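You operate a simulated robot arm through the tools that you are given. There is no shell and no other tool. Be economical: measure what you need, move in short steps, check, and stop when the job is done.

The job below is to be done with a simulated two-armed robot. You get a single attempt, and the scene is never put back.

## Task
Carry the green crate with both arms and set it on the packing bench.

It is judged by the outcome, as a careful person would: the job done as asked, and still so three seconds after it is handed in. It fails if anything else is knocked over, pushed out of place, dropped, spilled or broken.

## Robot
Two 6-joint arms with two-finger parallel grippers on one trunk, on a base that drives. Base frame: it is fixed to the floor where the robot stands at the start and does not move with it; the origin is under the middle of the robot, x ahead of it, y to its left, z up; the surface under the hand at the start is at about z = 760. Readings come in mm, degrees, newtons and seconds.
The left shoulder is at the start at [-105, 177, 734], the right one opposite. With the tool pointing down near the work surface each hand reaches from about 100 to 700 mm from the robot's upright axis, wherever it stands, measured 20 degrees to its own side. Places, roughly: green crate (40x26x12 cm) [500, 0, 800]; packing bench [800, -3200, 800]. Payload 1.57 kg a hand.
Tool frame (each hand has its own): the origin (TCP) lies between the finger pads and is the grasp point; the fingertips stand 30 mm ahead of it; z points along the fingers, y is the line along which they close. Largest opening 80 mm; finger width 17, thickness 12; the body of the gripper, 40 by 82 mm, starts 80 mm behind the TCP.
Orientation is that of the tool frame in the base frame, as [roll, pitch, yaw] about the fixed x, y, z axes, in that order (R = Rz(yaw) Ry(pitch) Rx(roll)). With the fingers straight down and closing along the base's y, the tool's x points along the base's -x, its y along +y and its z along -z.

## Interface
- The arms move only by the tool nudge_tool. It takes "left_motion", "right_motion" or both (then of equal length, played together; a hand with none holds still); each is a list of rows, each an object of numbers (a shift or turn left out is 0, a gripper value left out holds the last): "wx", "wy", "wz": the turn, a rotation vector about the tool's x, y, z in units of 6 degrees (1.0 is 6 degrees); "x", "y", "z": the shift along the tool's x, y, z in units of 20 mm (1.0 is 20 mm); "hand": the finger opening in mm, from 0 to 80. In form: [{"wx": .., "wy": .., "wz": .., "x": .., "y": .., "z": .., "hand": ..}, ...]. A call has 1 to 12 rows; each row shifts and turns the commanded pose from where the row before left it, along the tool's axes as they then stand. A call with a number of a shift or a turn outside -1 to 1 is refused whole. Each row takes 0.2 s and may step no farther than 50 mm and 8.6 degrees from the row before; otherwise, or with a gripper value out of range, the whole call is refused. A pose out of reach is approached as far as the arm can. The call stops where the force on the tool passes 40 N (or 10 N more than at its start, if that is more) or the arm is blocked; 0.2 s more then pass. The fingers move at their own pace (about 72 mm/s each) and stop on an object; they squeeze with about 43 N. The grip force told is the motor's: it shows also when the fingers shut on nothing. Time passes only in rows, and 0.2 s behind the last, so rows that do not move let the fingers close. The reply holds the time, the measured pose of the TCP, the force on the tool along the base axes, the opening and the grip force, in the units named above and with some noise, with the torque about the TCP (base axes, N m) and any sound that the robot's microphone picked up.
- Cameras (640 x 400 px; columns grow to the right, rows downward): "scene" is now at [39.5, -7.1, 1452.7]; the picture's right is [-0.06, -1.00, 0.00], its down [-0.77, 0.04, -0.64] and it looks along [0.64, -0.04, -0.77] (base axes); focal length 277 px, centre (320, 200). "left" rides on the left gripper at [72, 7, -122] in its tool frame; the picture's right is [-0.09, 1.00, 0.00], its down [-0.84, -0.08, -0.54] and it looks along [-0.54, -0.05, 0.84] (tool axes); focal length 238 px, centre (320, 200). "right" rides on the right gripper at [72, -7, -122] in its tool frame; the picture's right is [0.09, 1.00, 0.00], its down [-0.84, 0.08, -0.54] and it looks along [-0.54, 0.05, 0.84] (tool axes); focal length 238 px, centre (320, 200). There is no depth. A picture from a camera that has moved, and an enlarged one, comes with that camera's place and axes in the base frame and with its lens.
- snapshot(camera): a new picture of that camera. The clock stands still meanwhile.
- raise_lower(by): slides the trunk up (or, below 0, down) by that many mm; the arms and the scene camera ride with it, the base frame stays. It gives what a move gives, with no picture.
- steer(legs): drives the robot by 1 to 6 legs, each [ahead, left, turn to the left] in mm, mm and degrees, along the robot's own axes; the way and the turn of a leg run together, so that a leg with both is an arc; at most 1500 mm and 180 degrees a leg. The arms and the cameras ride along, it lands a little off, and it stops where it bumps. It gives what a move gives.
- aim_head(pan, tilt): turns the head with the scene camera to pan (to the left, within 143 degrees either way) and tilt (down, from -29 to 69), counted from straight ahead of the robot. It gives what a move gives.
- zoom(camera, box): a new picture of the part [left, top, right, bottom] of that camera's present view, enlarged. The clock stands still meanwhile.
- hand_in(): hands the job in; it is judged then, once.

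Go step by step. Nothing tells you exact positions but the pictures and the camera data: compare them with the known pose of the tool, close in by small moves and look again before you grip or let go. The budget is 120 turns and 88 pictures, counting those below and the enlarged ones. Unless the task says otherwise, let go and move clear before handing in, and close with one line.

The tools are called after ">>>" as a command line: name --argument value ..., lists and objects as JSON in quotes. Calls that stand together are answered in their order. nudge_tool: Moves the arms, as the interface text tells. Its arguments: {"type":"object","properties":{"left_motion":{"type":"array"},"right_motion":{"type":"array"}},"required":[]} The other tools are called the same way: raise_lower (by) slides the trunk up or down; steer (legs) drives the base; aim_head (pan, tilt) turns the head that bears the scene camera; snapshot (camera) takes a picture; zoom (camera, box) takes an enlarged picture of a part of a camera's view; hand_in () hands the job in.

At the start:

```text
t: 0.0
left_tcp_pos: [421.3, 220.2, 1029.7]
left_ee_rot: [-179.9, 0.0, -179.9]
left_contact_force: [1.2, 0.3, 1.1]
left_torque: [0.0, 0.01, 0.02]
left_opening: 80.0
left_gripper_force: 0.1
right_tcp_pos: [500.4, -150.2, 988.4]
right_ee_rot: [-179.9, 0.0, -180.0]
right_contact_force: [0.1, 0.3, -0.1]
right_torque: [0.0, -0.01, -0.02]
right_opening: 79.9
right_gripper_force: 0.1
trunk travel left (down, up): [-175.0, 153.0]
robot x, y, heading: [-0.1, 1.8, -0.2]
head pan, tilt: [-3.4, 50.0]
```

scene: 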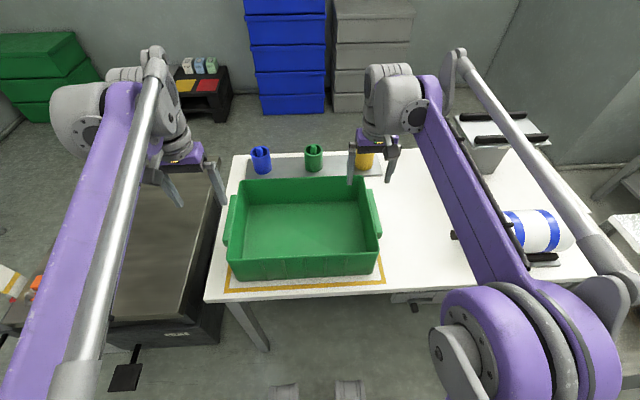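
right: 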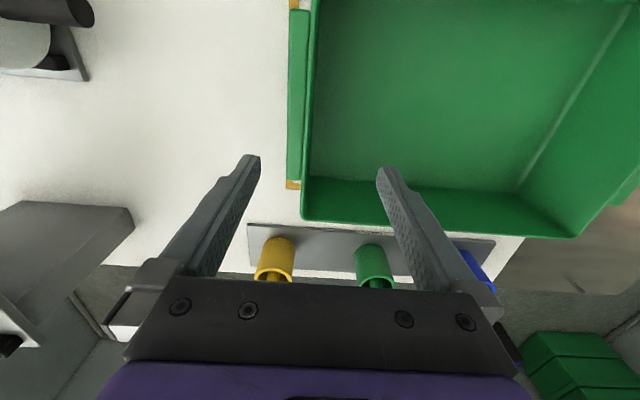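
left: 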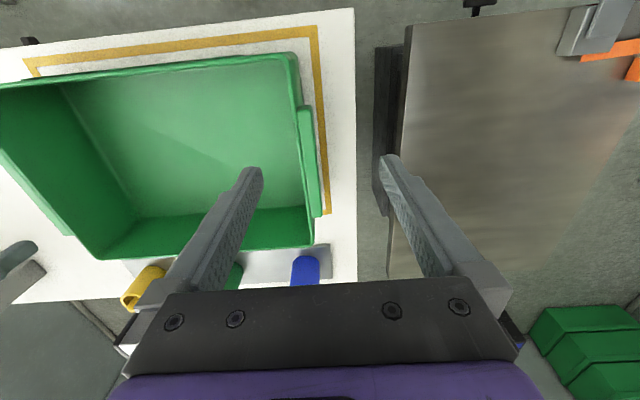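

The green crate stands on the table in front of me, with rim handles at its left and right ends. I'll take a closer look at both handles and at the surroundings.

>>> zoom --camera "scene" --box '[200, 140, 400, 300]'

>>> zoom --camera "left" --box '[240, 0, 400, 280]'

>>> aim_head --pan -75 --tilt 25

>>> snapshot --camera "scene"

```text
2.50 times, centred on (300, 220) of scene
camera zoom: at [39.5, -7.1, 1452.7], right [-0.06, -1.0, 0.0], down [-0.77, 0.04, -0.64], along [0.64, -0.04, -0.77], focal length 692 px, centre (370, 150)
```

zoom: 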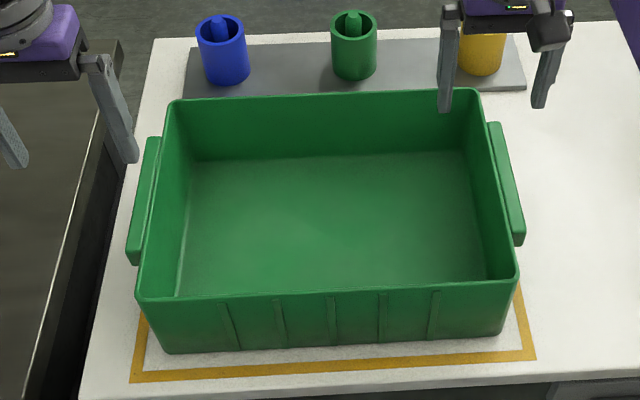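

```text
1.43 times, centred on (320, 140) of left
camera zoom: at [350.2, 225.9, 1152.5], right [0.09, 1.0, 0.0], down [0.84, -0.08, 0.54], along [0.54, -0.05, -0.84], focal length 340 px, centre (320, 286)
```

zoom: 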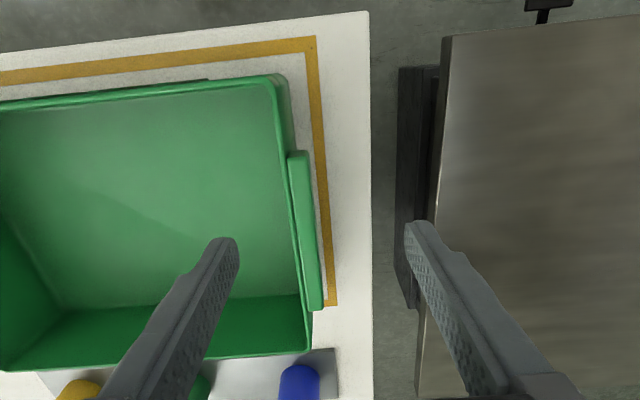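

```text
t: 1.4
left_tcp_pos: [421.4, 218.8, 1028.4]
left_ee_rot: [180.0, 0.0, 180.0]
left_contact_force: [0.0, 0.0, 0.1]
left_torque: [0.02, -0.03, 0.03]
left_opening: 80.1
left_gripper_force: 0.1
right_tcp_pos: [499.3, -148.8, 989.0]
right_ee_rot: [-179.9, 0.1, 180.0]
right_contact_force: [-0.2, 0.5, 0.2]
right_torque: [-0.03, 0.06, 0.0]
right_opening: 80.0
right_gripper_force: 0.0
trunk travel left (down, up): [-175.0, 153.0]
robot x, y, heading: [-1.3, -3.8, -0.0]
head pan, tilt: [-75.0, 25.0]
```

```text
82 pictures are left
camera scene: at [-13.4, -91.6, 1490.2], right [-0.97, -0.26, 0.0], down [-0.11, 0.41, -0.91], along [0.24, -0.88, -0.42], focal length 277 px, centre (320, 200)
```

scene: 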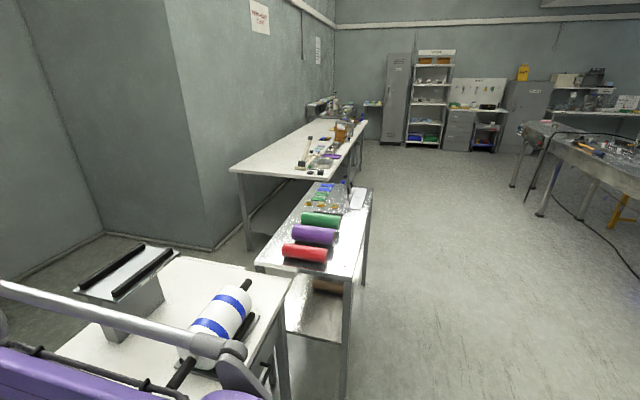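

Looking right, the packing bench should project near (322,137), which is the white table beyond the steel cart. I'll zoom in to see what is on it.

>>> zoom --camera "scene" --box '[220, 80, 390, 190]'

```text
3.64 times, centred on (305, 135) of scene
camera zoom: at [-13.4, -91.6, 1490.2], right [-0.97, -0.26, 0.0], down [-0.11, 0.41, -0.91], along [0.24, -0.88, -0.42], focal length 1006 px, centre (374, 436)
```

zoom: 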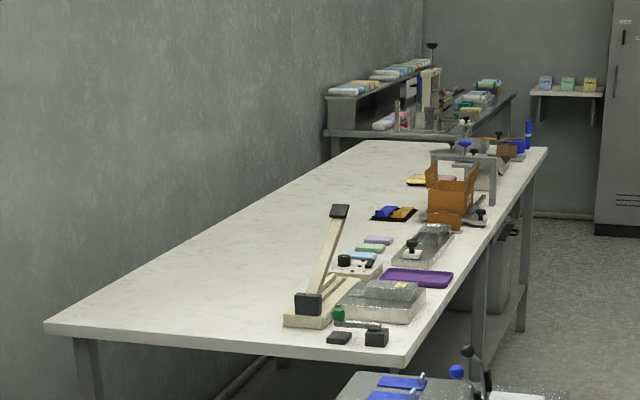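

The packing bench runs x 400–1215 and y −1900 to −4500, with items along its front edge. I take the crate handles to be at x≈405–565, y≈+198 on the left and −178 on the right. I'll bring both hands just above the handles and then look.

>>> nudge_tool --left_motion '[{"x": -0.64, "y": -0.24, "z": 0.95}, {"x": -0.64, "y": -0.24, "z": 0.95}, {"x": -0.64, "y": -0.24, "z": 0.95}, {"x": -0.64, "y": -0.24, "z": 0.95}, {"x": -0.64, "y": -0.2, "z": 0.95}]' --right_motion '[{"x": 0.15, "y": -0.27, "z": 0.57}, {"x": 0.15, "y": -0.27, "z": 0.57}, {"x": 0.15, "y": -0.27, "z": 0.57}, {"x": 0.15, "y": -0.27, "z": 0.57}, {"x": 0.15, "y": -0.27, "z": 0.57}]'

>>> aim_head --pan 0 --tilt 50

>>> snapshot --camera "left"

>>> snapshot --camera "right"

>>> snapshot --camera "scene"

```text
t: 2.6
left_tcp_pos: [486.9, 195.1, 934.6]
left_ee_rot: [-179.9, 0.0, 180.0]
left_contact_force: [-0.9, 0.3, -0.6]
left_torque: [0.0, 0.02, 0.02]
left_opening: 80.1
left_gripper_force: 0.0
right_tcp_pos: [484.6, -176.4, 931.9]
right_ee_rot: [-179.9, 0.0, 179.9]
right_contact_force: [0.4, -0.4, 0.2]
right_torque: [0.03, 0.05, -0.01]
right_opening: 80.0
right_gripper_force: 0.0
trunk travel left (down, up): [-175.0, 153.0]
robot x, y, heading: [0.9, -2.4, 0.2]
head pan, tilt: [-75.0, 25.0]
```

```text
t: 4.1
left_tcp_pos: [485.0, 194.9, 936.6]
left_ee_rot: [180.0, 0.0, 180.0]
left_contact_force: [-0.2, 0.3, -0.4]
left_torque: [-0.04, 0.02, 0.03]
left_opening: 80.2
left_gripper_force: 0.0
right_tcp_pos: [485.8, -176.7, 932.5]
right_ee_rot: [179.9, 0.0, 180.0]
right_contact_force: [0.0, 0.6, 0.0]
right_torque: [-0.02, -0.02, -0.01]
right_opening: 79.8
right_gripper_force: 0.0
trunk travel left (down, up): [-175.0, 153.0]
robot x, y, heading: [3.1, 1.6, 0.0]
head pan, tilt: [0.0, 50.0]
```

```text
80 pictures are left
camera left: at [414.2, 202.4, 1058.2], right [0.09, 1.0, 0.0], down [0.84, -0.08, 0.54], along [0.54, -0.05, -0.84], focal length 238 px, centre (320, 200)
```

left: 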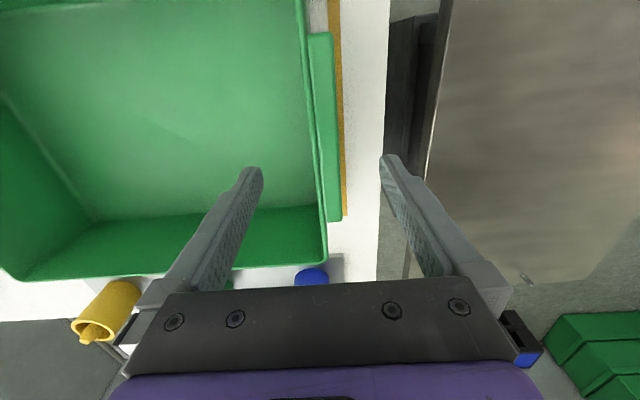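

```text
79 pictures are left
camera right: at [413.4, -182.3, 1055.4], right [-0.09, 1.0, 0.0], down [0.84, 0.08, 0.54], along [0.54, 0.05, -0.84], focal length 238 px, centre (320, 200)
```

right: 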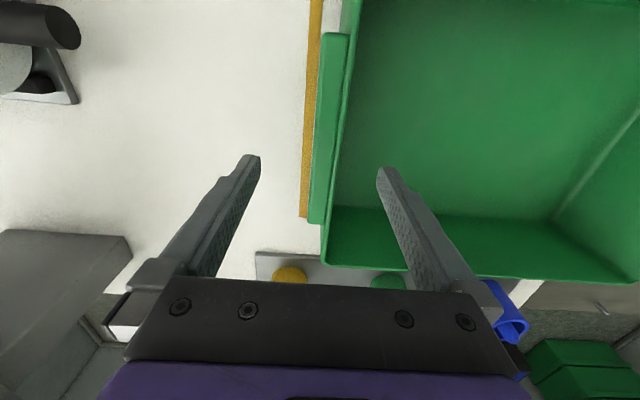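

```text
78 pictures are left
camera scene: at [39.7, -2.7, 1452.7], right [0.0, -1.0, 0.0], down [-0.77, 0.0, -0.64], along [0.64, 0.0, -0.77], focal length 277 px, centre (320, 200)
```

scene: 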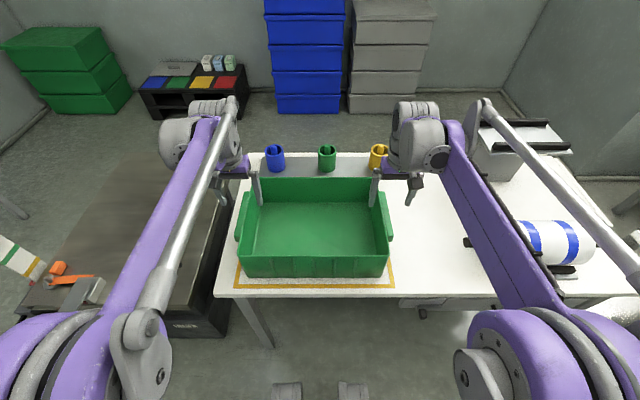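

The handle centrelines come out at y≈+200 (left) and −168 (right), at x≈482. I'll lower both hands astride them with small corrections.

>>> nudge_tool --left_motion '[{"y": 0.25, "z": 0.4}, {"z": 0.9}, {"z": 0.9}, {"z": 0.9}, {"z": 0.9}]' --right_motion '[{"y": 0.35, "z": 0.2}, {"z": 0.9}, {"z": 0.9}, {"z": 0.9}, {"z": 0.9}]'

>>> snapshot --camera "left"

>>> snapshot --camera "right"

>>> zoom --camera "scene" --box '[200, 120, 440, 300]'

```text
t: 5.3
left_tcp_pos: [484.5, 202.5, 854.2]
left_ee_rot: [180.0, 0.0, 179.9]
left_contact_force: [0.6, 0.1, 0.8]
left_torque: [-0.03, -0.02, 0.0]
left_opening: 80.1
left_gripper_force: 0.1
right_tcp_pos: [485.3, -169.7, 856.8]
right_ee_rot: [-180.0, -0.1, -179.9]
right_contact_force: [-0.2, -0.5, 0.0]
right_torque: [0.01, 0.0, -0.02]
right_opening: 79.8
right_gripper_force: 0.0
trunk travel left (down, up): [-175.0, 153.0]
robot x, y, heading: [3.2, -1.3, -0.1]
head pan, tilt: [0.0, 50.0]
```

```text
77 pictures are left
camera left: at [413.8, 208.3, 977.0], right [0.09, 1.0, 0.0], down [0.84, -0.08, 0.54], along [0.54, -0.05, -0.84], focal length 238 px, centre (320, 200)
```

left: 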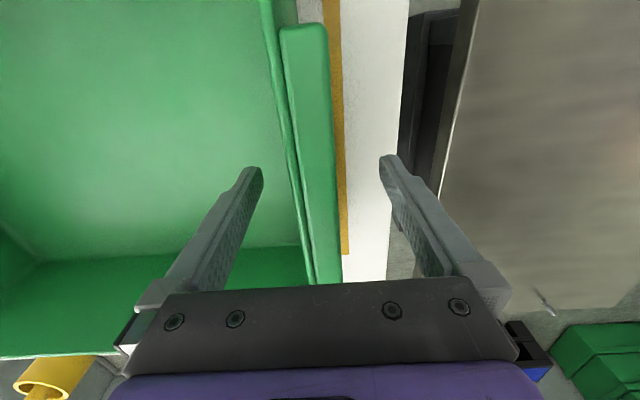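

```text
76 pictures are left
camera right: at [413.4, -175.3, 979.6], right [-0.09, 1.0, 0.0], down [0.84, 0.08, 0.54], along [0.54, 0.05, -0.84], focal length 238 px, centre (320, 200)
```

right: 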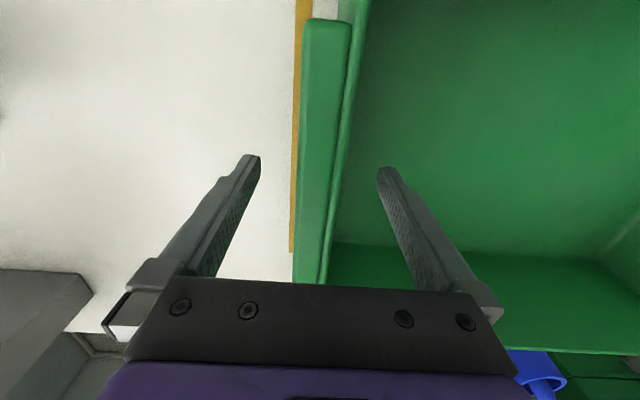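

```text
2.22 times, centred on (320, 210) of scene
camera zoom: at [40.0, -2.6, 1452.7], right [0.0, -1.0, 0.0], down [-0.77, 0.0, -0.64], along [0.64, 0.0, -0.77], focal length 615 px, centre (320, 178)
```

zoom: 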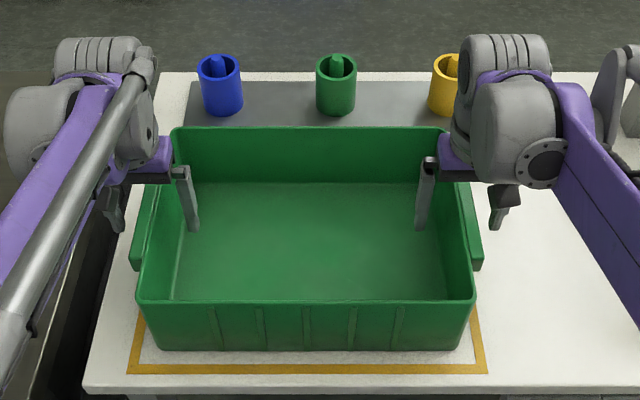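

The fingers straddle the wall and bar centrally on both sides. I'll close both grippers.

>>> nudge_tool --left_motion '[{"hand": 40}, {"hand": 0}, {"hand": 0}, {"hand": 0}, {"hand": 0}]' --right_motion '[{"hand": 40}, {"hand": 0}, {"hand": 0}, {"hand": 0}, {"hand": 0}]'

>>> snapshot --camera "left"

>>> snapshot --camera "right"

```text
t: 6.5
left_tcp_pos: [483.8, 200.8, 855.8]
left_ee_rot: [-180.0, 0.0, 180.0]
left_contact_force: [-0.1, 8.2, 0.4]
left_torque: [-0.5, -0.06, -0.05]
left_opening: 21.8
left_gripper_force: 35.2
right_tcp_pos: [485.8, -170.7, 857.2]
right_ee_rot: [-180.0, 0.0, -180.0]
right_contact_force: [-1.0, -8.5, 0.3]
right_torque: [0.47, -0.15, 0.06]
right_opening: 22.0
right_gripper_force: 34.9
trunk travel left (down, up): [-175.0, 153.0]
robot x, y, heading: [-2.0, 2.7, -0.2]
head pan, tilt: [0.0, 50.0]
```

```text
74 pictures are left
camera left: at [413.7, 208.5, 977.2], right [0.09, 1.0, 0.0], down [0.84, -0.08, 0.54], along [0.54, -0.05, -0.84], focal length 238 px, centre (320, 200)
```

left: 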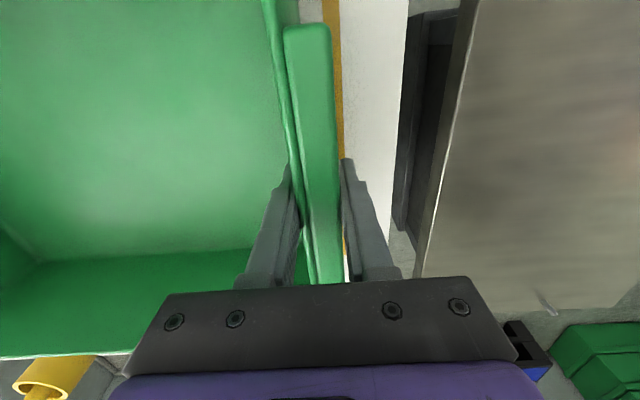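

```text
73 pictures are left
camera right: at [413.3, -175.8, 979.8], right [-0.09, 1.0, 0.0], down [0.84, 0.08, 0.54], along [0.54, 0.05, -0.84], focal length 238 px, centre (320, 200)
```

right: 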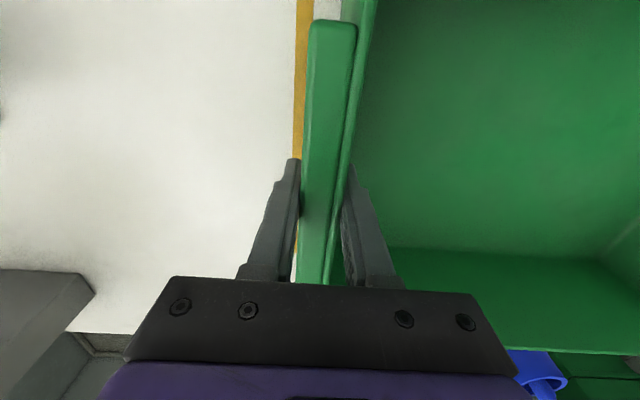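

Both hands have a firm grip on 22 mm of material. I'll lift with the trunk so that both hands rise together, a little at first.

>>> raise_lower --by 30

>>> zoom --camera "scene" --box '[200, 120, 440, 300]'

```text
t: 7.2
left_tcp_pos: [483.9, 203.2, 883.9]
left_ee_rot: [179.9, 0.1, 180.0]
left_contact_force: [-0.4, 14.1, -6.8]
left_torque: [0.03, 0.0, -0.2]
left_opening: 21.8
left_gripper_force: 35.3
right_tcp_pos: [484.1, -169.9, 886.5]
right_ee_rot: [-179.8, 0.0, -180.0]
right_contact_force: [0.8, -14.8, -0.6]
right_torque: [1.05, -0.06, -0.09]
right_opening: 21.9
right_gripper_force: 34.9
trunk travel left (down, up): [-205.0, 123.0]
robot x, y, heading: [-3.7, 2.3, 0.0]
head pan, tilt: [0.0, 50.0]
```

```text
2.22 times, centred on (320, 210) of scene
camera zoom: at [37.6, -2.6, 1481.4], right [0.0, -1.0, 0.0], down [-0.77, 0.0, -0.64], along [0.64, 0.0, -0.77], focal length 615 px, centre (320, 178)
```

zoom: 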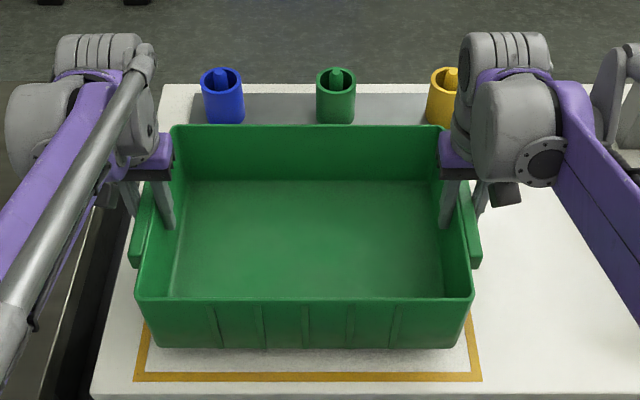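

The crate seems to have lifted, though the two hands carry uneven loads. I'll raise it further and check, then look around for the path.

>>> raise_lower --by 90

>>> snapshot --camera "scene"

>>> aim_head --pan -125 --tilt 30

>>> snapshot --camera "scene"

>>> aim_head --pan 140 --tilt 30

>>> snapshot --camera "scene"

```text
t: 8.5
left_tcp_pos: [484.5, 203.2, 973.4]
left_ee_rot: [179.8, 0.1, -180.0]
left_contact_force: [-1.2, 22.7, -5.9]
left_torque: [-0.35, 0.19, -0.13]
left_opening: 21.8
left_gripper_force: 34.9
right_tcp_pos: [484.4, -168.4, 976.6]
right_ee_rot: [-180.0, 0.0, 180.0]
right_contact_force: [1.0, -22.8, -2.5]
right_torque: [0.85, -0.23, -0.06]
right_opening: 22.1
right_gripper_force: 34.8
trunk travel left (down, up): [-295.0, 33.0]
robot x, y, heading: [0.1, 1.5, -0.1]
head pan, tilt: [0.0, 50.0]
```

```text
71 pictures are left
camera scene: at [34.0, -2.6, 1575.3], right [0.0, -1.0, 0.0], down [-0.77, 0.0, -0.64], along [0.64, 0.0, -0.77], focal length 277 px, centre (320, 200)
```

scene: 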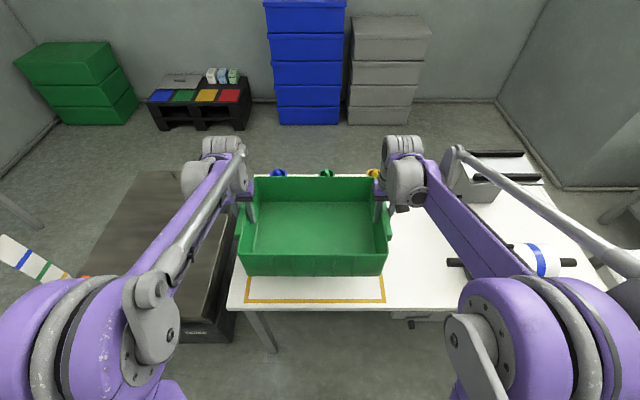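

```text
t: 10.6
left_tcp_pos: [485.2, 201.8, 974.0]
left_ee_rot: [179.9, 0.0, -180.0]
left_contact_force: [-1.1, 25.6, -5.3]
left_torque: [-0.47, -0.09, -0.12]
left_opening: 21.9
left_gripper_force: 34.8
right_tcp_pos: [485.3, -170.3, 976.1]
right_ee_rot: [-179.9, 0.0, 180.0]
right_contact_force: [0.2, -25.6, -2.1]
right_torque: [0.96, 0.08, -0.05]
right_opening: 21.9
right_gripper_force: 34.7
trunk travel left (down, up): [-295.0, 33.0]
robot x, y, heading: [-1.6, -0.1, 0.2]
head pan, tilt: [-125.0, 30.0]
```

```text
70 pictures are left
camera scene: at [-94.0, -76.7, 1605.0], right [-0.82, 0.57, 0.0], down [0.29, 0.41, -0.87], along [-0.5, -0.71, -0.5], focal length 277 px, centre (320, 200)
```

scene: 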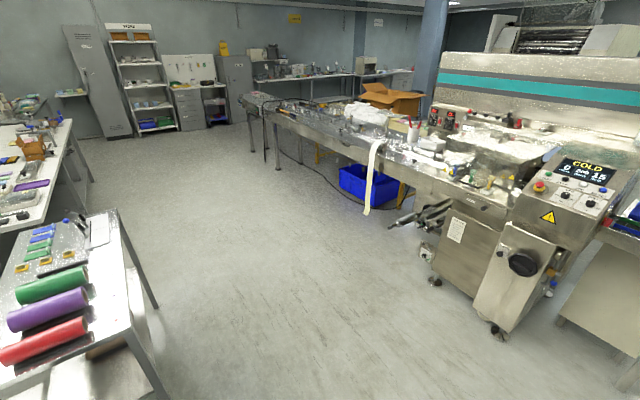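

```text
t: 14.2
left_tcp_pos: [485.3, 203.0, 974.3]
left_ee_rot: [179.9, 0.0, -180.0]
left_contact_force: [-0.9, 24.9, -5.2]
left_torque: [-0.44, 0.03, -0.08]
left_opening: 21.8
left_gripper_force: 34.7
right_tcp_pos: [485.2, -169.2, 976.3]
right_ee_rot: [-179.9, 0.0, 179.9]
right_contact_force: [0.8, -25.5, -2.7]
right_torque: [0.95, -0.01, -0.07]
right_opening: 21.8
right_gripper_force: 35.2
trunk travel left (down, up): [-295.0, 33.0]
robot x, y, heading: [-0.3, -1.4, -0.1]
head pan, tilt: [140.0, 30.0]
```

```text
69 pictures are left
camera scene: at [-111.4, 55.6, 1605.1], right [0.64, 0.77, 0.0], down [0.38, -0.32, -0.87], along [-0.66, 0.56, -0.5], focal length 277 px, centre (320, 200)
```

scene: 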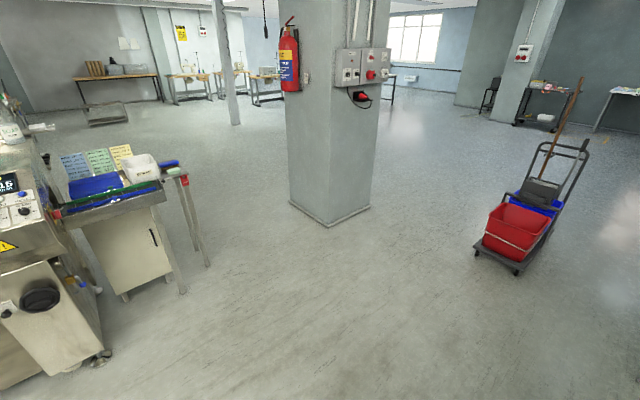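

The crate is held clear of the table, and the corridor (x from about −1400 to +100) is free. The sideways squeeze between the hands has grown to 25 N, so I'll try relieving it by 1 mm on each side.

>>> nudge_tool --left_motion '[{"y": 0.05}, {}]' --right_motion '[{"y": -0.05}, {}]'

```text
t: 14.8
left_tcp_pos: [483.8, 202.3, 973.3]
left_ee_rot: [179.9, -0.1, -180.0]
left_contact_force: [0.4, 16.4, -5.7]
left_torque: [0.33, 0.03, -0.21]
left_opening: 22.0
left_gripper_force: 34.8
right_tcp_pos: [486.3, -170.3, 975.6]
right_ee_rot: [-180.0, 0.0, -180.0]
right_contact_force: [1.0, -15.7, -2.1]
right_torque: [0.33, -0.03, -0.22]
right_opening: 22.0
right_gripper_force: 35.0
trunk travel left (down, up): [-295.0, 33.0]
robot x, y, heading: [2.0, -2.3, 0.4]
head pan, tilt: [140.0, 30.0]
```

The force dropped to 16 N, so moving the hands apart helps. I'll do slightly more, then back away from the table with the head looking to the right.

>>> nudge_tool --left_motion '[{"y": 0.06}, {}]' --right_motion '[{"y": -0.06}, {}]'

>>> aim_head --pan -60 --tilt 35

>>> steer --legs '[[-350, 0, 0], [-350, 0, 0]]'

>>> snapshot --camera "scene"

```text
t: 15.4
left_tcp_pos: [485.5, 202.2, 974.9]
left_ee_rot: [-179.8, 0.0, 179.9]
left_contact_force: [0.7, -5.2, -4.7]
left_torque: [0.62, 0.32, 0.16]
left_opening: 22.0
left_gripper_force: 35.3
right_tcp_pos: [485.8, -169.6, 976.4]
right_ee_rot: [179.8, 0.0, -179.9]
right_contact_force: [0.2, 4.5, -1.9]
right_torque: [-0.25, -0.35, -0.05]
right_opening: 22.0
right_gripper_force: 34.7
trunk travel left (down, up): [-295.0, 33.0]
robot x, y, heading: [1.7, -1.9, -0.0]
head pan, tilt: [140.0, 30.0]
```

```text
t: 18.4
left_tcp_pos: [484.9, 203.5, 975.2]
left_ee_rot: [-179.8, 0.0, 179.8]
left_contact_force: [0.3, -31.2, -5.3]
left_torque: [0.79, -0.01, 0.06]
left_opening: 21.8
left_gripper_force: 34.8
right_tcp_pos: [486.4, -169.2, 976.4]
right_ee_rot: [179.9, -0.1, -180.0]
right_contact_force: [0.1, 31.7, -2.3]
right_torque: [-0.4, 0.0, -0.08]
right_opening: 21.7
right_gripper_force: 34.9
trunk travel left (down, up): [-295.0, 33.0]
robot x, y, heading: [-1.0, 1.4, 0.0]
head pan, tilt: [-60.0, 35.0]
```

```text
t: 22.5
left_tcp_pos: [-219.9, 202.9, 975.9]
left_ee_rot: [-179.8, 0.0, 180.0]
left_contact_force: [0.1, -31.0, -3.8]
left_torque: [0.8, -0.01, 0.0]
left_opening: 21.8
left_gripper_force: 34.5
right_tcp_pos: [-218.6, -167.9, 976.8]
right_ee_rot: [179.8, -0.1, -179.8]
right_contact_force: [0.2, 32.8, -2.4]
right_torque: [-0.41, -0.05, -0.1]
right_opening: 22.0
right_gripper_force: 34.2
trunk travel left (down, up): [-295.0, 33.0]
robot x, y, heading: [-705.9, 1.3, -0.1]
head pan, tilt: [-60.0, 35.0]
```

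```text
68 pictures are left
camera scene: at [-702.8, -78.7, 1597.3], right [-0.87, -0.5, 0.0], down [-0.29, 0.5, -0.82], along [0.41, -0.71, -0.57], focal length 277 px, centre (320, 200)
```

scene: 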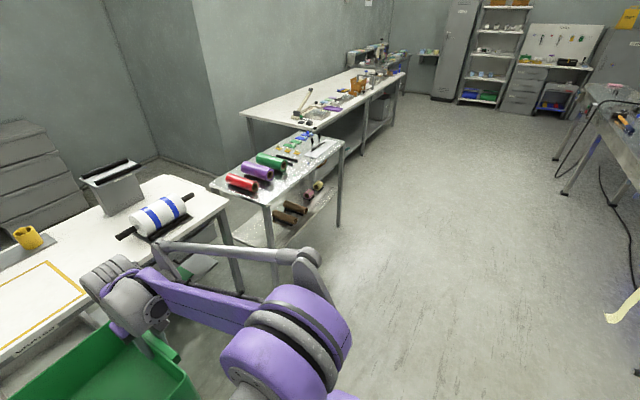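

I overshot into a 31 N outward pull, so I'll ease back 1.2 mm on each side. Then I'll strafe right along the corridor past the cart.

>>> nudge_tool --left_motion '[{"y": -0.06}, {}, {}]' --right_motion '[{"y": 0.06}, {}, {}]'

>>> steer --legs '[[0, -1000, 0], [0, -1000, 0]]'

>>> snapshot --camera "scene"

```text
t: 23.3
left_tcp_pos: [-221.1, 202.6, 974.7]
left_ee_rot: [180.0, 0.0, -180.0]
left_contact_force: [-0.2, 18.2, -6.1]
left_torque: [0.36, -0.01, -0.08]
left_opening: 21.9
left_gripper_force: 34.4
right_tcp_pos: [-218.7, -168.7, 976.1]
right_ee_rot: [179.9, 0.0, -179.9]
right_contact_force: [0.3, -19.2, -2.0]
right_torque: [0.24, -0.03, 0.0]
right_opening: 22.1
right_gripper_force: 35.2
trunk travel left (down, up): [-295.0, 33.0]
robot x, y, heading: [-705.3, 3.7, -0.1]
head pan, tilt: [-60.0, 35.0]
```

```text
t: 41.0
left_tcp_pos: [-224.1, -1782.3, 975.3]
left_ee_rot: [179.9, -0.1, 179.5]
left_contact_force: [-0.4, 30.4, -5.2]
left_torque: [-0.22, 0.0, 0.01]
left_opening: 21.8
left_gripper_force: 34.2
right_tcp_pos: [-227.5, -2154.2, 976.2]
right_ee_rot: [180.0, 0.0, 179.5]
right_contact_force: [0.9, -30.1, -2.5]
right_torque: [0.6, -0.01, -0.08]
right_opening: 22.2
right_gripper_force: 34.5
trunk travel left (down, up): [-295.0, 33.0]
robot x, y, heading: [-710.0, -1980.3, -0.5]
head pan, tilt: [-60.0, 35.0]
```

```text
67 pictures are left
camera scene: at [-709.9, -2058.8, 1597.2], right [-0.87, -0.49, 0.0], down [-0.28, 0.5, -0.82], along [0.4, -0.71, -0.57], focal length 277 px, centre (320, 200)
```

scene: 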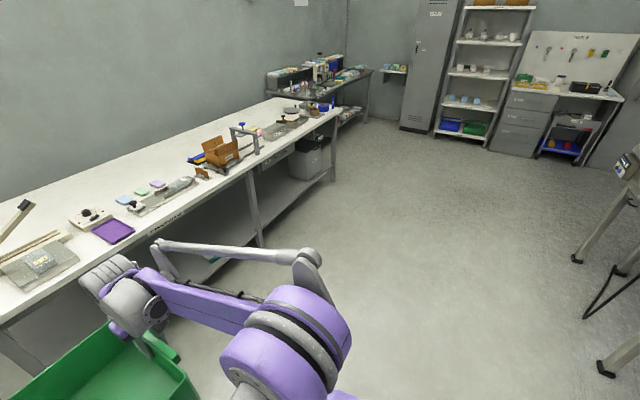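

I'm past the cart now, and the bench front is in view. I'll zoom in to look for a free area along it.

>>> zoom --camera "scene" --box '[0, 60, 360, 290]'

>>> steer --legs '[[0, -1200, 0.5]]'

>>> aim_head --pan 0 --tilt 25

>>> snapshot --camera "scene"

```text
1.74 times, centred on (180, 175) of scene
camera zoom: at [-709.9, -2058.8, 1597.2], right [-0.87, -0.49, 0.0], down [-0.28, 0.5, -0.82], along [0.4, -0.71, -0.57], focal length 481 px, centre (564, 244)
```

zoom: 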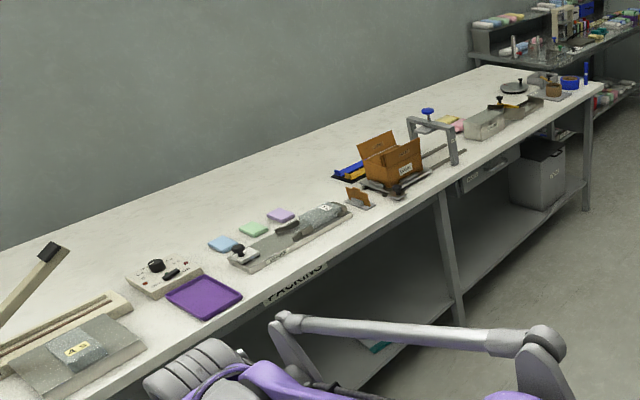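

```text
t: 51.6
left_tcp_pos: [-221.2, -2953.7, 975.3]
left_ee_rot: [179.9, -0.1, -178.5]
left_contact_force: [0.6, 4.1, -3.8]
left_torque: [-0.16, -0.02, 0.01]
left_opening: 22.0
left_gripper_force: 34.4
right_tcp_pos: [-209.4, -3326.4, 976.0]
right_ee_rot: [-179.9, 0.0, -178.5]
right_contact_force: [0.5, -3.4, -2.7]
right_torque: [0.51, 0.0, -0.08]
right_opening: 22.1
right_gripper_force: 34.7
trunk travel left (down, up): [-295.0, 33.0]
robot x, y, heading: [-701.0, -3166.5, 1.6]
head pan, tilt: [-60.0, 35.0]
```

```text
t: 52.9
left_tcp_pos: [-220.5, -2953.3, 973.7]
left_ee_rot: [179.8, 0.0, -178.5]
left_contact_force: [0.0, -0.1, -5.1]
left_torque: [-0.14, 0.04, 0.04]
left_opening: 22.1
left_gripper_force: 35.0
right_tcp_pos: [-209.9, -3324.4, 975.2]
right_ee_rot: [180.0, 0.1, -178.5]
right_contact_force: [1.5, -0.9, -2.6]
right_torque: [0.52, -0.04, -0.06]
right_opening: 21.9
right_gripper_force: 34.7
trunk travel left (down, up): [-295.0, 33.0]
robot x, y, heading: [-698.1, -3168.8, 1.5]
head pan, tilt: [0.0, 25.0]
```

```text
65 pictures are left
camera scene: at [-650.0, -3170.5, 1613.0], right [0.03, -1.0, 0.0], down [-0.42, -0.01, -0.91], along [0.91, 0.02, -0.42], focal length 277 px, centre (320, 200)
```

scene: 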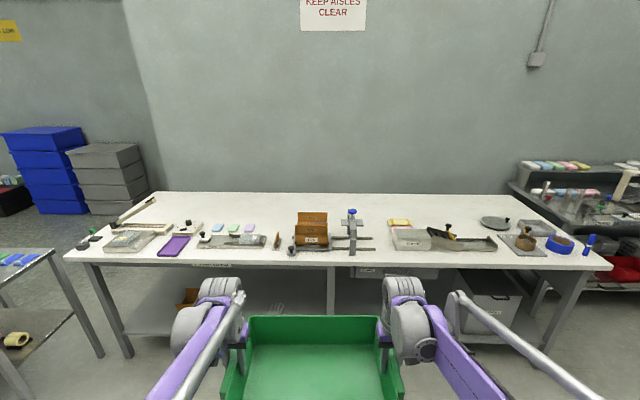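

>>> zoom --camera "scene" --box '[60, 180, 340, 280]'

>>> zoom --camera "scene" --box '[280, 180, 620, 280]'

```text
2.29 times, centred on (200, 230) of scene
camera zoom: at [-650.0, -3170.5, 1613.0], right [0.03, -1.0, 0.0], down [-0.42, -0.01, -0.91], along [0.91, 0.02, -0.42], focal length 632 px, centre (594, 131)
```

zoom: 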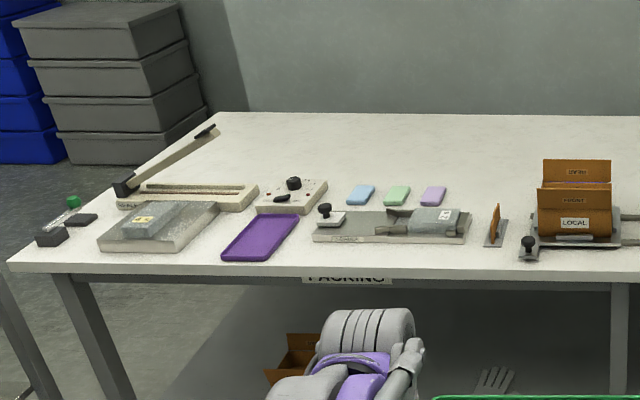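

```text
1.88 times, centred on (450, 230) of scene
camera zoom: at [-650.0, -3170.5, 1613.0], right [0.03, -1.0, 0.0], down [-0.42, -0.01, -0.91], along [0.91, 0.02, -0.42], focal length 521 px, centre (75, 144)
```

zoom: 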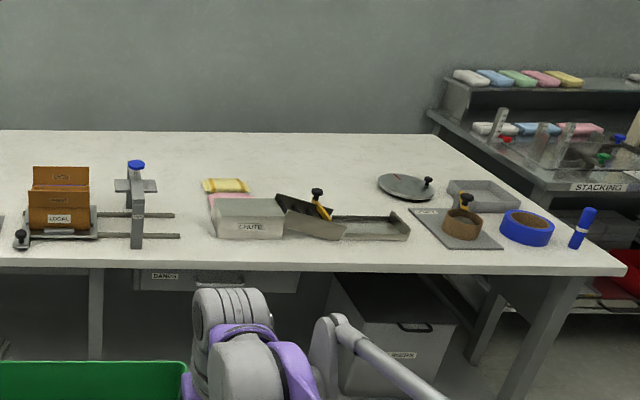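

The front of the bench is full of items, but behind the slide (between the yellow pad at y≈−3710 and the round plate at y≈−4145) there is a free area from x≈700 back. It should fit the crate body (about 350 × 260), with the crate centred near (855, −3928). I'll drive opposite it and look more closely.

>>> steer --legs '[[150, -775, -1.5]]'

>>> raise_lower --by 33

>>> snapshot --camera "scene"

>>> zoom --camera "scene" --box '[200, 180, 460, 290]'

```text
t: 60.1
left_tcp_pos: [-50.7, -3725.4, 976.0]
left_ee_rot: [179.9, -0.1, -179.4]
left_contact_force: [0.3, 1.0, -4.8]
left_torque: [-0.2, -0.01, 0.05]
left_opening: 22.1
left_gripper_force: 34.7
right_tcp_pos: [-44.9, -4097.0, 976.3]
right_ee_rot: [-179.9, 0.0, -179.3]
right_contact_force: [-0.2, -0.7, -2.7]
right_torque: [0.5, -0.04, -0.06]
right_opening: 21.8
right_gripper_force: 34.7
trunk travel left (down, up): [-295.0, 33.0]
robot x, y, heading: [-532.7, -3932.7, 0.6]
head pan, tilt: [0.0, 25.0]
```

```text
t: 60.9
left_tcp_pos: [-51.4, -3726.5, 1007.4]
left_ee_rot: [179.9, -0.1, -179.3]
left_contact_force: [-0.1, 1.2, -4.4]
left_torque: [-0.17, -0.08, 0.05]
left_opening: 21.9
left_gripper_force: 35.3
right_tcp_pos: [-45.7, -4097.4, 1009.6]
right_ee_rot: [-180.0, 0.0, -179.2]
right_contact_force: [-1.1, -0.5, -3.2]
right_torque: [0.48, -0.01, -0.1]
right_opening: 21.9
right_gripper_force: 35.1
trunk travel left (down, up): [-328.0, 0.0]
robot x, y, heading: [-533.0, -3932.6, 0.5]
head pan, tilt: [0.0, 25.0]
```

```text
62 pictures are left
camera scene: at [-484.9, -3936.4, 1646.0], right [0.01, -1.0, 0.0], down [-0.42, -0.01, -0.91], along [0.91, 0.01, -0.42], focal length 277 px, centre (320, 200)
```

scene: 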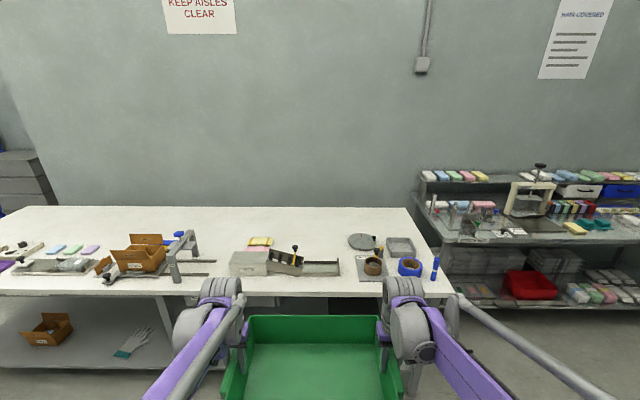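

```text
2.46 times, centred on (330, 235) of scene
camera zoom: at [-484.9, -3936.4, 1646.0], right [0.01, -1.0, 0.0], down [-0.42, -0.01, -0.91], along [0.91, 0.01, -0.42], focal length 681 px, centre (295, 114)
```

zoom: 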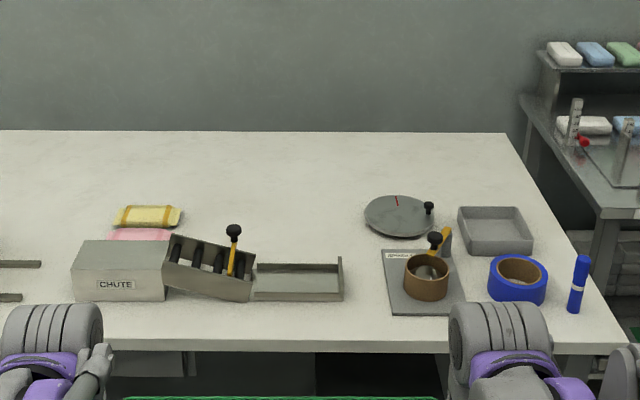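

Using two views, I get a bench top of z≈800 with its front edge at x≈400. The free slot runs from y≈−3670 to −4075, behind the rack and tray (x≳640), so I'll aim for a crate centre of about (805, −3870). A knob on the rack rises to z≈920. I'll raise the hands and check where the base front is relative to the bench.

>>> nudge_tool --left_motion '[{"z": -0.5}, {"z": -0.5}, {"z": -0.5}, {"z": -0.5}, {"z": -0.5}, {"z": -0.5}, {"z": -0.5}]' --right_motion '[{"z": -0.5}, {"z": -0.5}, {"z": -0.5}, {"z": -0.5}, {"z": -0.5}, {"z": -0.5}, {"z": -0.5}]'

>>> steer --legs '[[250, 45, -0.5]]'

>>> aim_head --pan 0 --tilt 60

>>> snapshot --camera "scene"

>>> aim_head --pan 0 --tilt 35

>>> snapshot --camera "scene"

```text
t: 62.5
left_tcp_pos: [-50.8, -3725.8, 1077.6]
left_ee_rot: [179.9, -0.1, -179.4]
left_contact_force: [-0.6, -5.4, -2.7]
left_torque: [-0.25, -0.21, 0.04]
left_opening: 22.0
left_gripper_force: 34.7
right_tcp_pos: [-47.6, -4097.8, 1079.3]
right_ee_rot: [180.0, 0.0, -179.3]
right_contact_force: [0.3, 4.0, -5.9]
right_torque: [-0.12, 0.21, -0.21]
right_opening: 21.9
right_gripper_force: 35.1
trunk travel left (down, up): [-328.0, 0.0]
robot x, y, heading: [-530.8, -3932.3, 0.6]
head pan, tilt: [0.0, 25.0]
```

```text
t: 64.3
left_tcp_pos: [200.7, -3681.7, 1075.8]
left_ee_rot: [-180.0, 0.0, -179.7]
left_contact_force: [-0.1, -14.7, -3.5]
left_torque: [-0.29, 0.12, 0.05]
left_opening: 21.8
left_gripper_force: 34.9
right_tcp_pos: [204.1, -4052.6, 1079.4]
right_ee_rot: [180.0, 0.0, -179.5]
right_contact_force: [0.2, 13.7, -4.6]
right_torque: [0.0, -0.21, -0.04]
right_opening: 21.9
right_gripper_force: 35.1
trunk travel left (down, up): [-328.0, 0.0]
robot x, y, heading: [-278.7, -3889.4, 0.2]
head pan, tilt: [0.0, 25.0]
```

```text
t: 65.3
left_tcp_pos: [202.0, -3680.4, 1076.7]
left_ee_rot: [-180.0, 0.0, -179.8]
left_contact_force: [0.3, 1.1, -2.7]
left_torque: [-0.3, -0.04, 0.06]
left_opening: 22.1
left_gripper_force: 34.6
right_tcp_pos: [204.8, -4053.0, 1080.1]
right_ee_rot: [180.0, 0.0, -179.6]
right_contact_force: [0.1, 0.5, -4.9]
right_torque: [-0.05, 0.02, -0.11]
right_opening: 21.8
right_gripper_force: 34.8
trunk travel left (down, up): [-328.0, 0.0]
robot x, y, heading: [-281.3, -3888.2, 0.5]
head pan, tilt: [0.0, 60.0]
```

```text
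60 pictures are left
camera scene: at [-258.5, -3889.1, 1595.9], right [0.01, -1.0, 0.0], down [-0.87, -0.01, -0.5], along [0.5, 0.0, -0.87], focal length 277 px, centre (320, 200)
```

scene: 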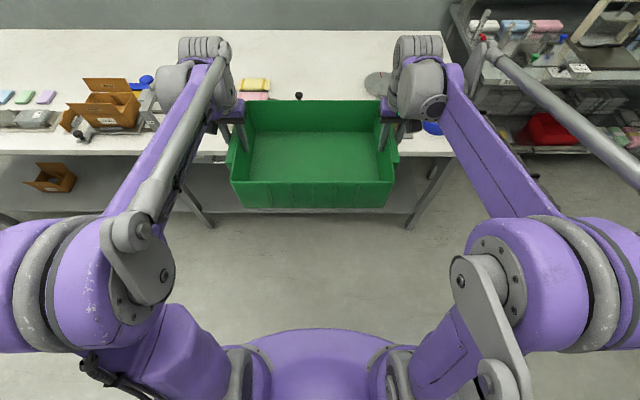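

```text
t: 66.2
left_tcp_pos: [202.9, -3680.8, 1077.9]
left_ee_rot: [179.9, 0.1, -179.7]
left_contact_force: [0.0, 0.0, -2.9]
left_torque: [-0.34, 0.0, 0.05]
left_opening: 22.0
left_gripper_force: 35.0
right_tcp_pos: [204.6, -4052.3, 1078.6]
right_ee_rot: [180.0, 0.0, -179.6]
right_contact_force: [0.8, 0.3, -5.3]
right_torque: [-0.02, -0.02, -0.12]
right_opening: 22.0
right_gripper_force: 35.0
trunk travel left (down, up): [-328.0, 0.0]
robot x, y, heading: [-282.8, -3886.8, 0.5]
head pan, tilt: [0.0, 35.0]
```

```text
59 pictures are left
camera scene: at [-236.8, -3888.9, 1630.0], right [0.01, -1.0, 0.0], down [-0.57, 0.0, -0.82], along [0.82, 0.01, -0.57], focal length 277 px, centre (320, 200)
```

scene: 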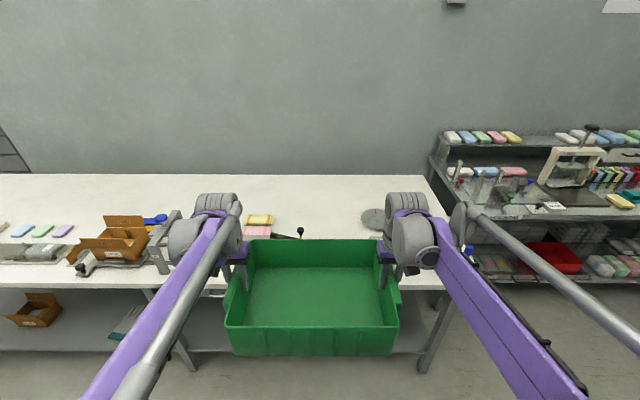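

I'll zoom in on the rack knob and slot to refine their heights and positions before crossing over.

>>> zoom --camera "scene" --box '[230, 190, 400, 290]'

>>> snapshot --camera "left"

>>> snapshot --camera "right"

```text
3.76 times, centred on (315, 240) of scene
camera zoom: at [-236.8, -3888.9, 1630.0], right [0.01, -1.0, 0.0], down [-0.57, 0.0, -0.82], along [0.82, 0.01, -0.57], focal length 1042 px, centre (339, 49)
```

zoom: 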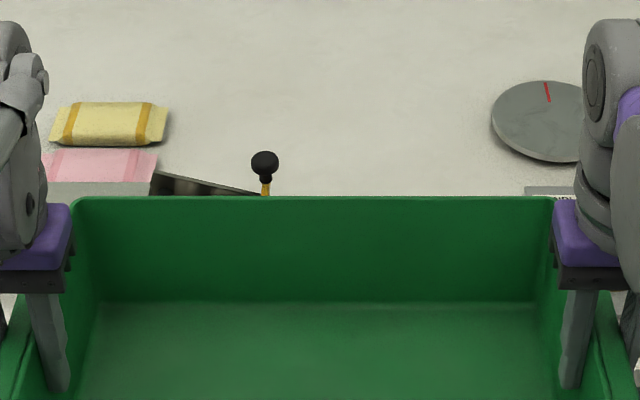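

```text
57 pictures are left
camera left: at [132.1, -3675.2, 1199.6], right [0.09, 1.0, 0.0], down [0.84, -0.07, 0.54], along [0.54, -0.05, -0.84], focal length 238 px, centre (320, 200)
```

left: 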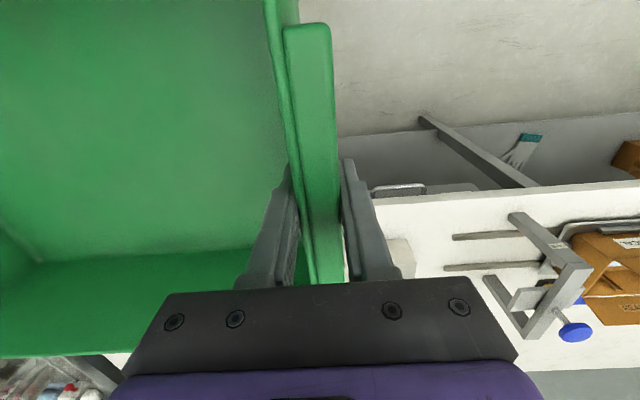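

```text
56 pictures are left
camera right: at [134.0, -4060.0, 1202.1], right [-0.1, 0.99, 0.0], down [0.84, 0.08, 0.54], along [0.54, 0.05, -0.84], focal length 238 px, centre (320, 200)
```

right: 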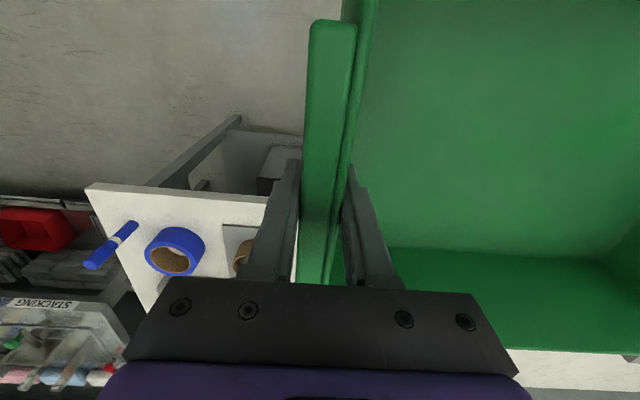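

The knob tops out at z≈900 and x≈610, while the crate bottom is at about 982, so it clears. I'll drive forward with the crate high until the robot is at x≈175; bench legs and shelf start at about x 450 and the base front reaches about 200 ahead.

>>> steer --legs '[[250, 3, -0.4]]'

>>> snapshot --camera "scene"

>>> snapshot --camera "left"

>>> snapshot --camera "right"

```text
t: 68.0
left_tcp_pos: [448.5, -3676.9, 1075.7]
left_ee_rot: [179.9, 0.0, -179.7]
left_contact_force: [-1.7, 0.0, -2.8]
left_torque: [-0.34, -0.03, 0.07]
left_opening: 22.1
left_gripper_force: 34.9
right_tcp_pos: [450.5, -4048.5, 1078.7]
right_ee_rot: [180.0, 0.0, -179.7]
right_contact_force: [0.6, 0.6, -4.4]
right_torque: [0.0, -0.03, -0.11]
right_opening: 21.9
right_gripper_force: 34.9
trunk travel left (down, up): [-328.0, 0.0]
robot x, y, heading: [-35.7, -3881.7, 0.5]
head pan, tilt: [0.0, 35.0]
```

```text
55 pictures are left
camera scene: at [9.0, -3884.3, 1629.9], right [0.01, -1.0, 0.0], down [-0.57, 0.0, -0.82], along [0.82, 0.01, -0.57], focal length 277 px, centre (320, 200)
```

scene: 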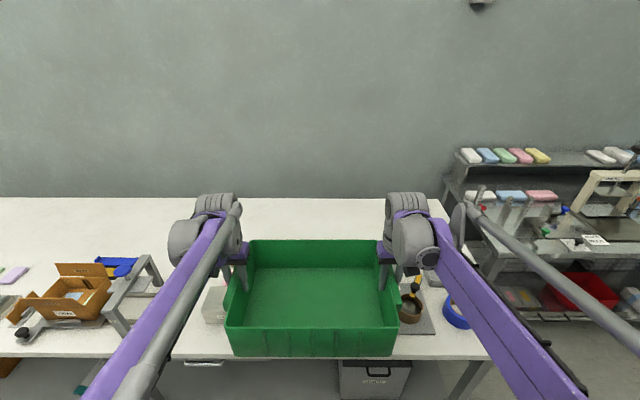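

```text
54 pictures are left
camera left: at [377.9, -3670.7, 1199.3], right [0.09, 1.0, 0.0], down [0.84, -0.07, 0.54], along [0.54, -0.05, -0.84], focal length 238 px, centre (320, 200)
```

left: 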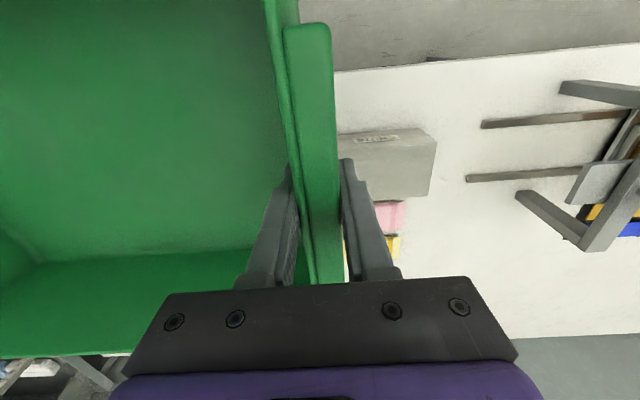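

```text
53 pictures are left
camera right: at [379.7, -4055.5, 1201.8], right [-0.1, 0.99, 0.0], down [0.84, 0.08, 0.54], along [0.54, 0.05, -0.84], focal length 238 px, centre (320, 200)
```

right: 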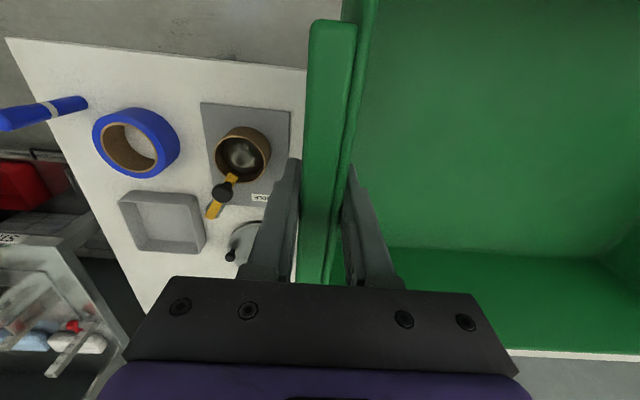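

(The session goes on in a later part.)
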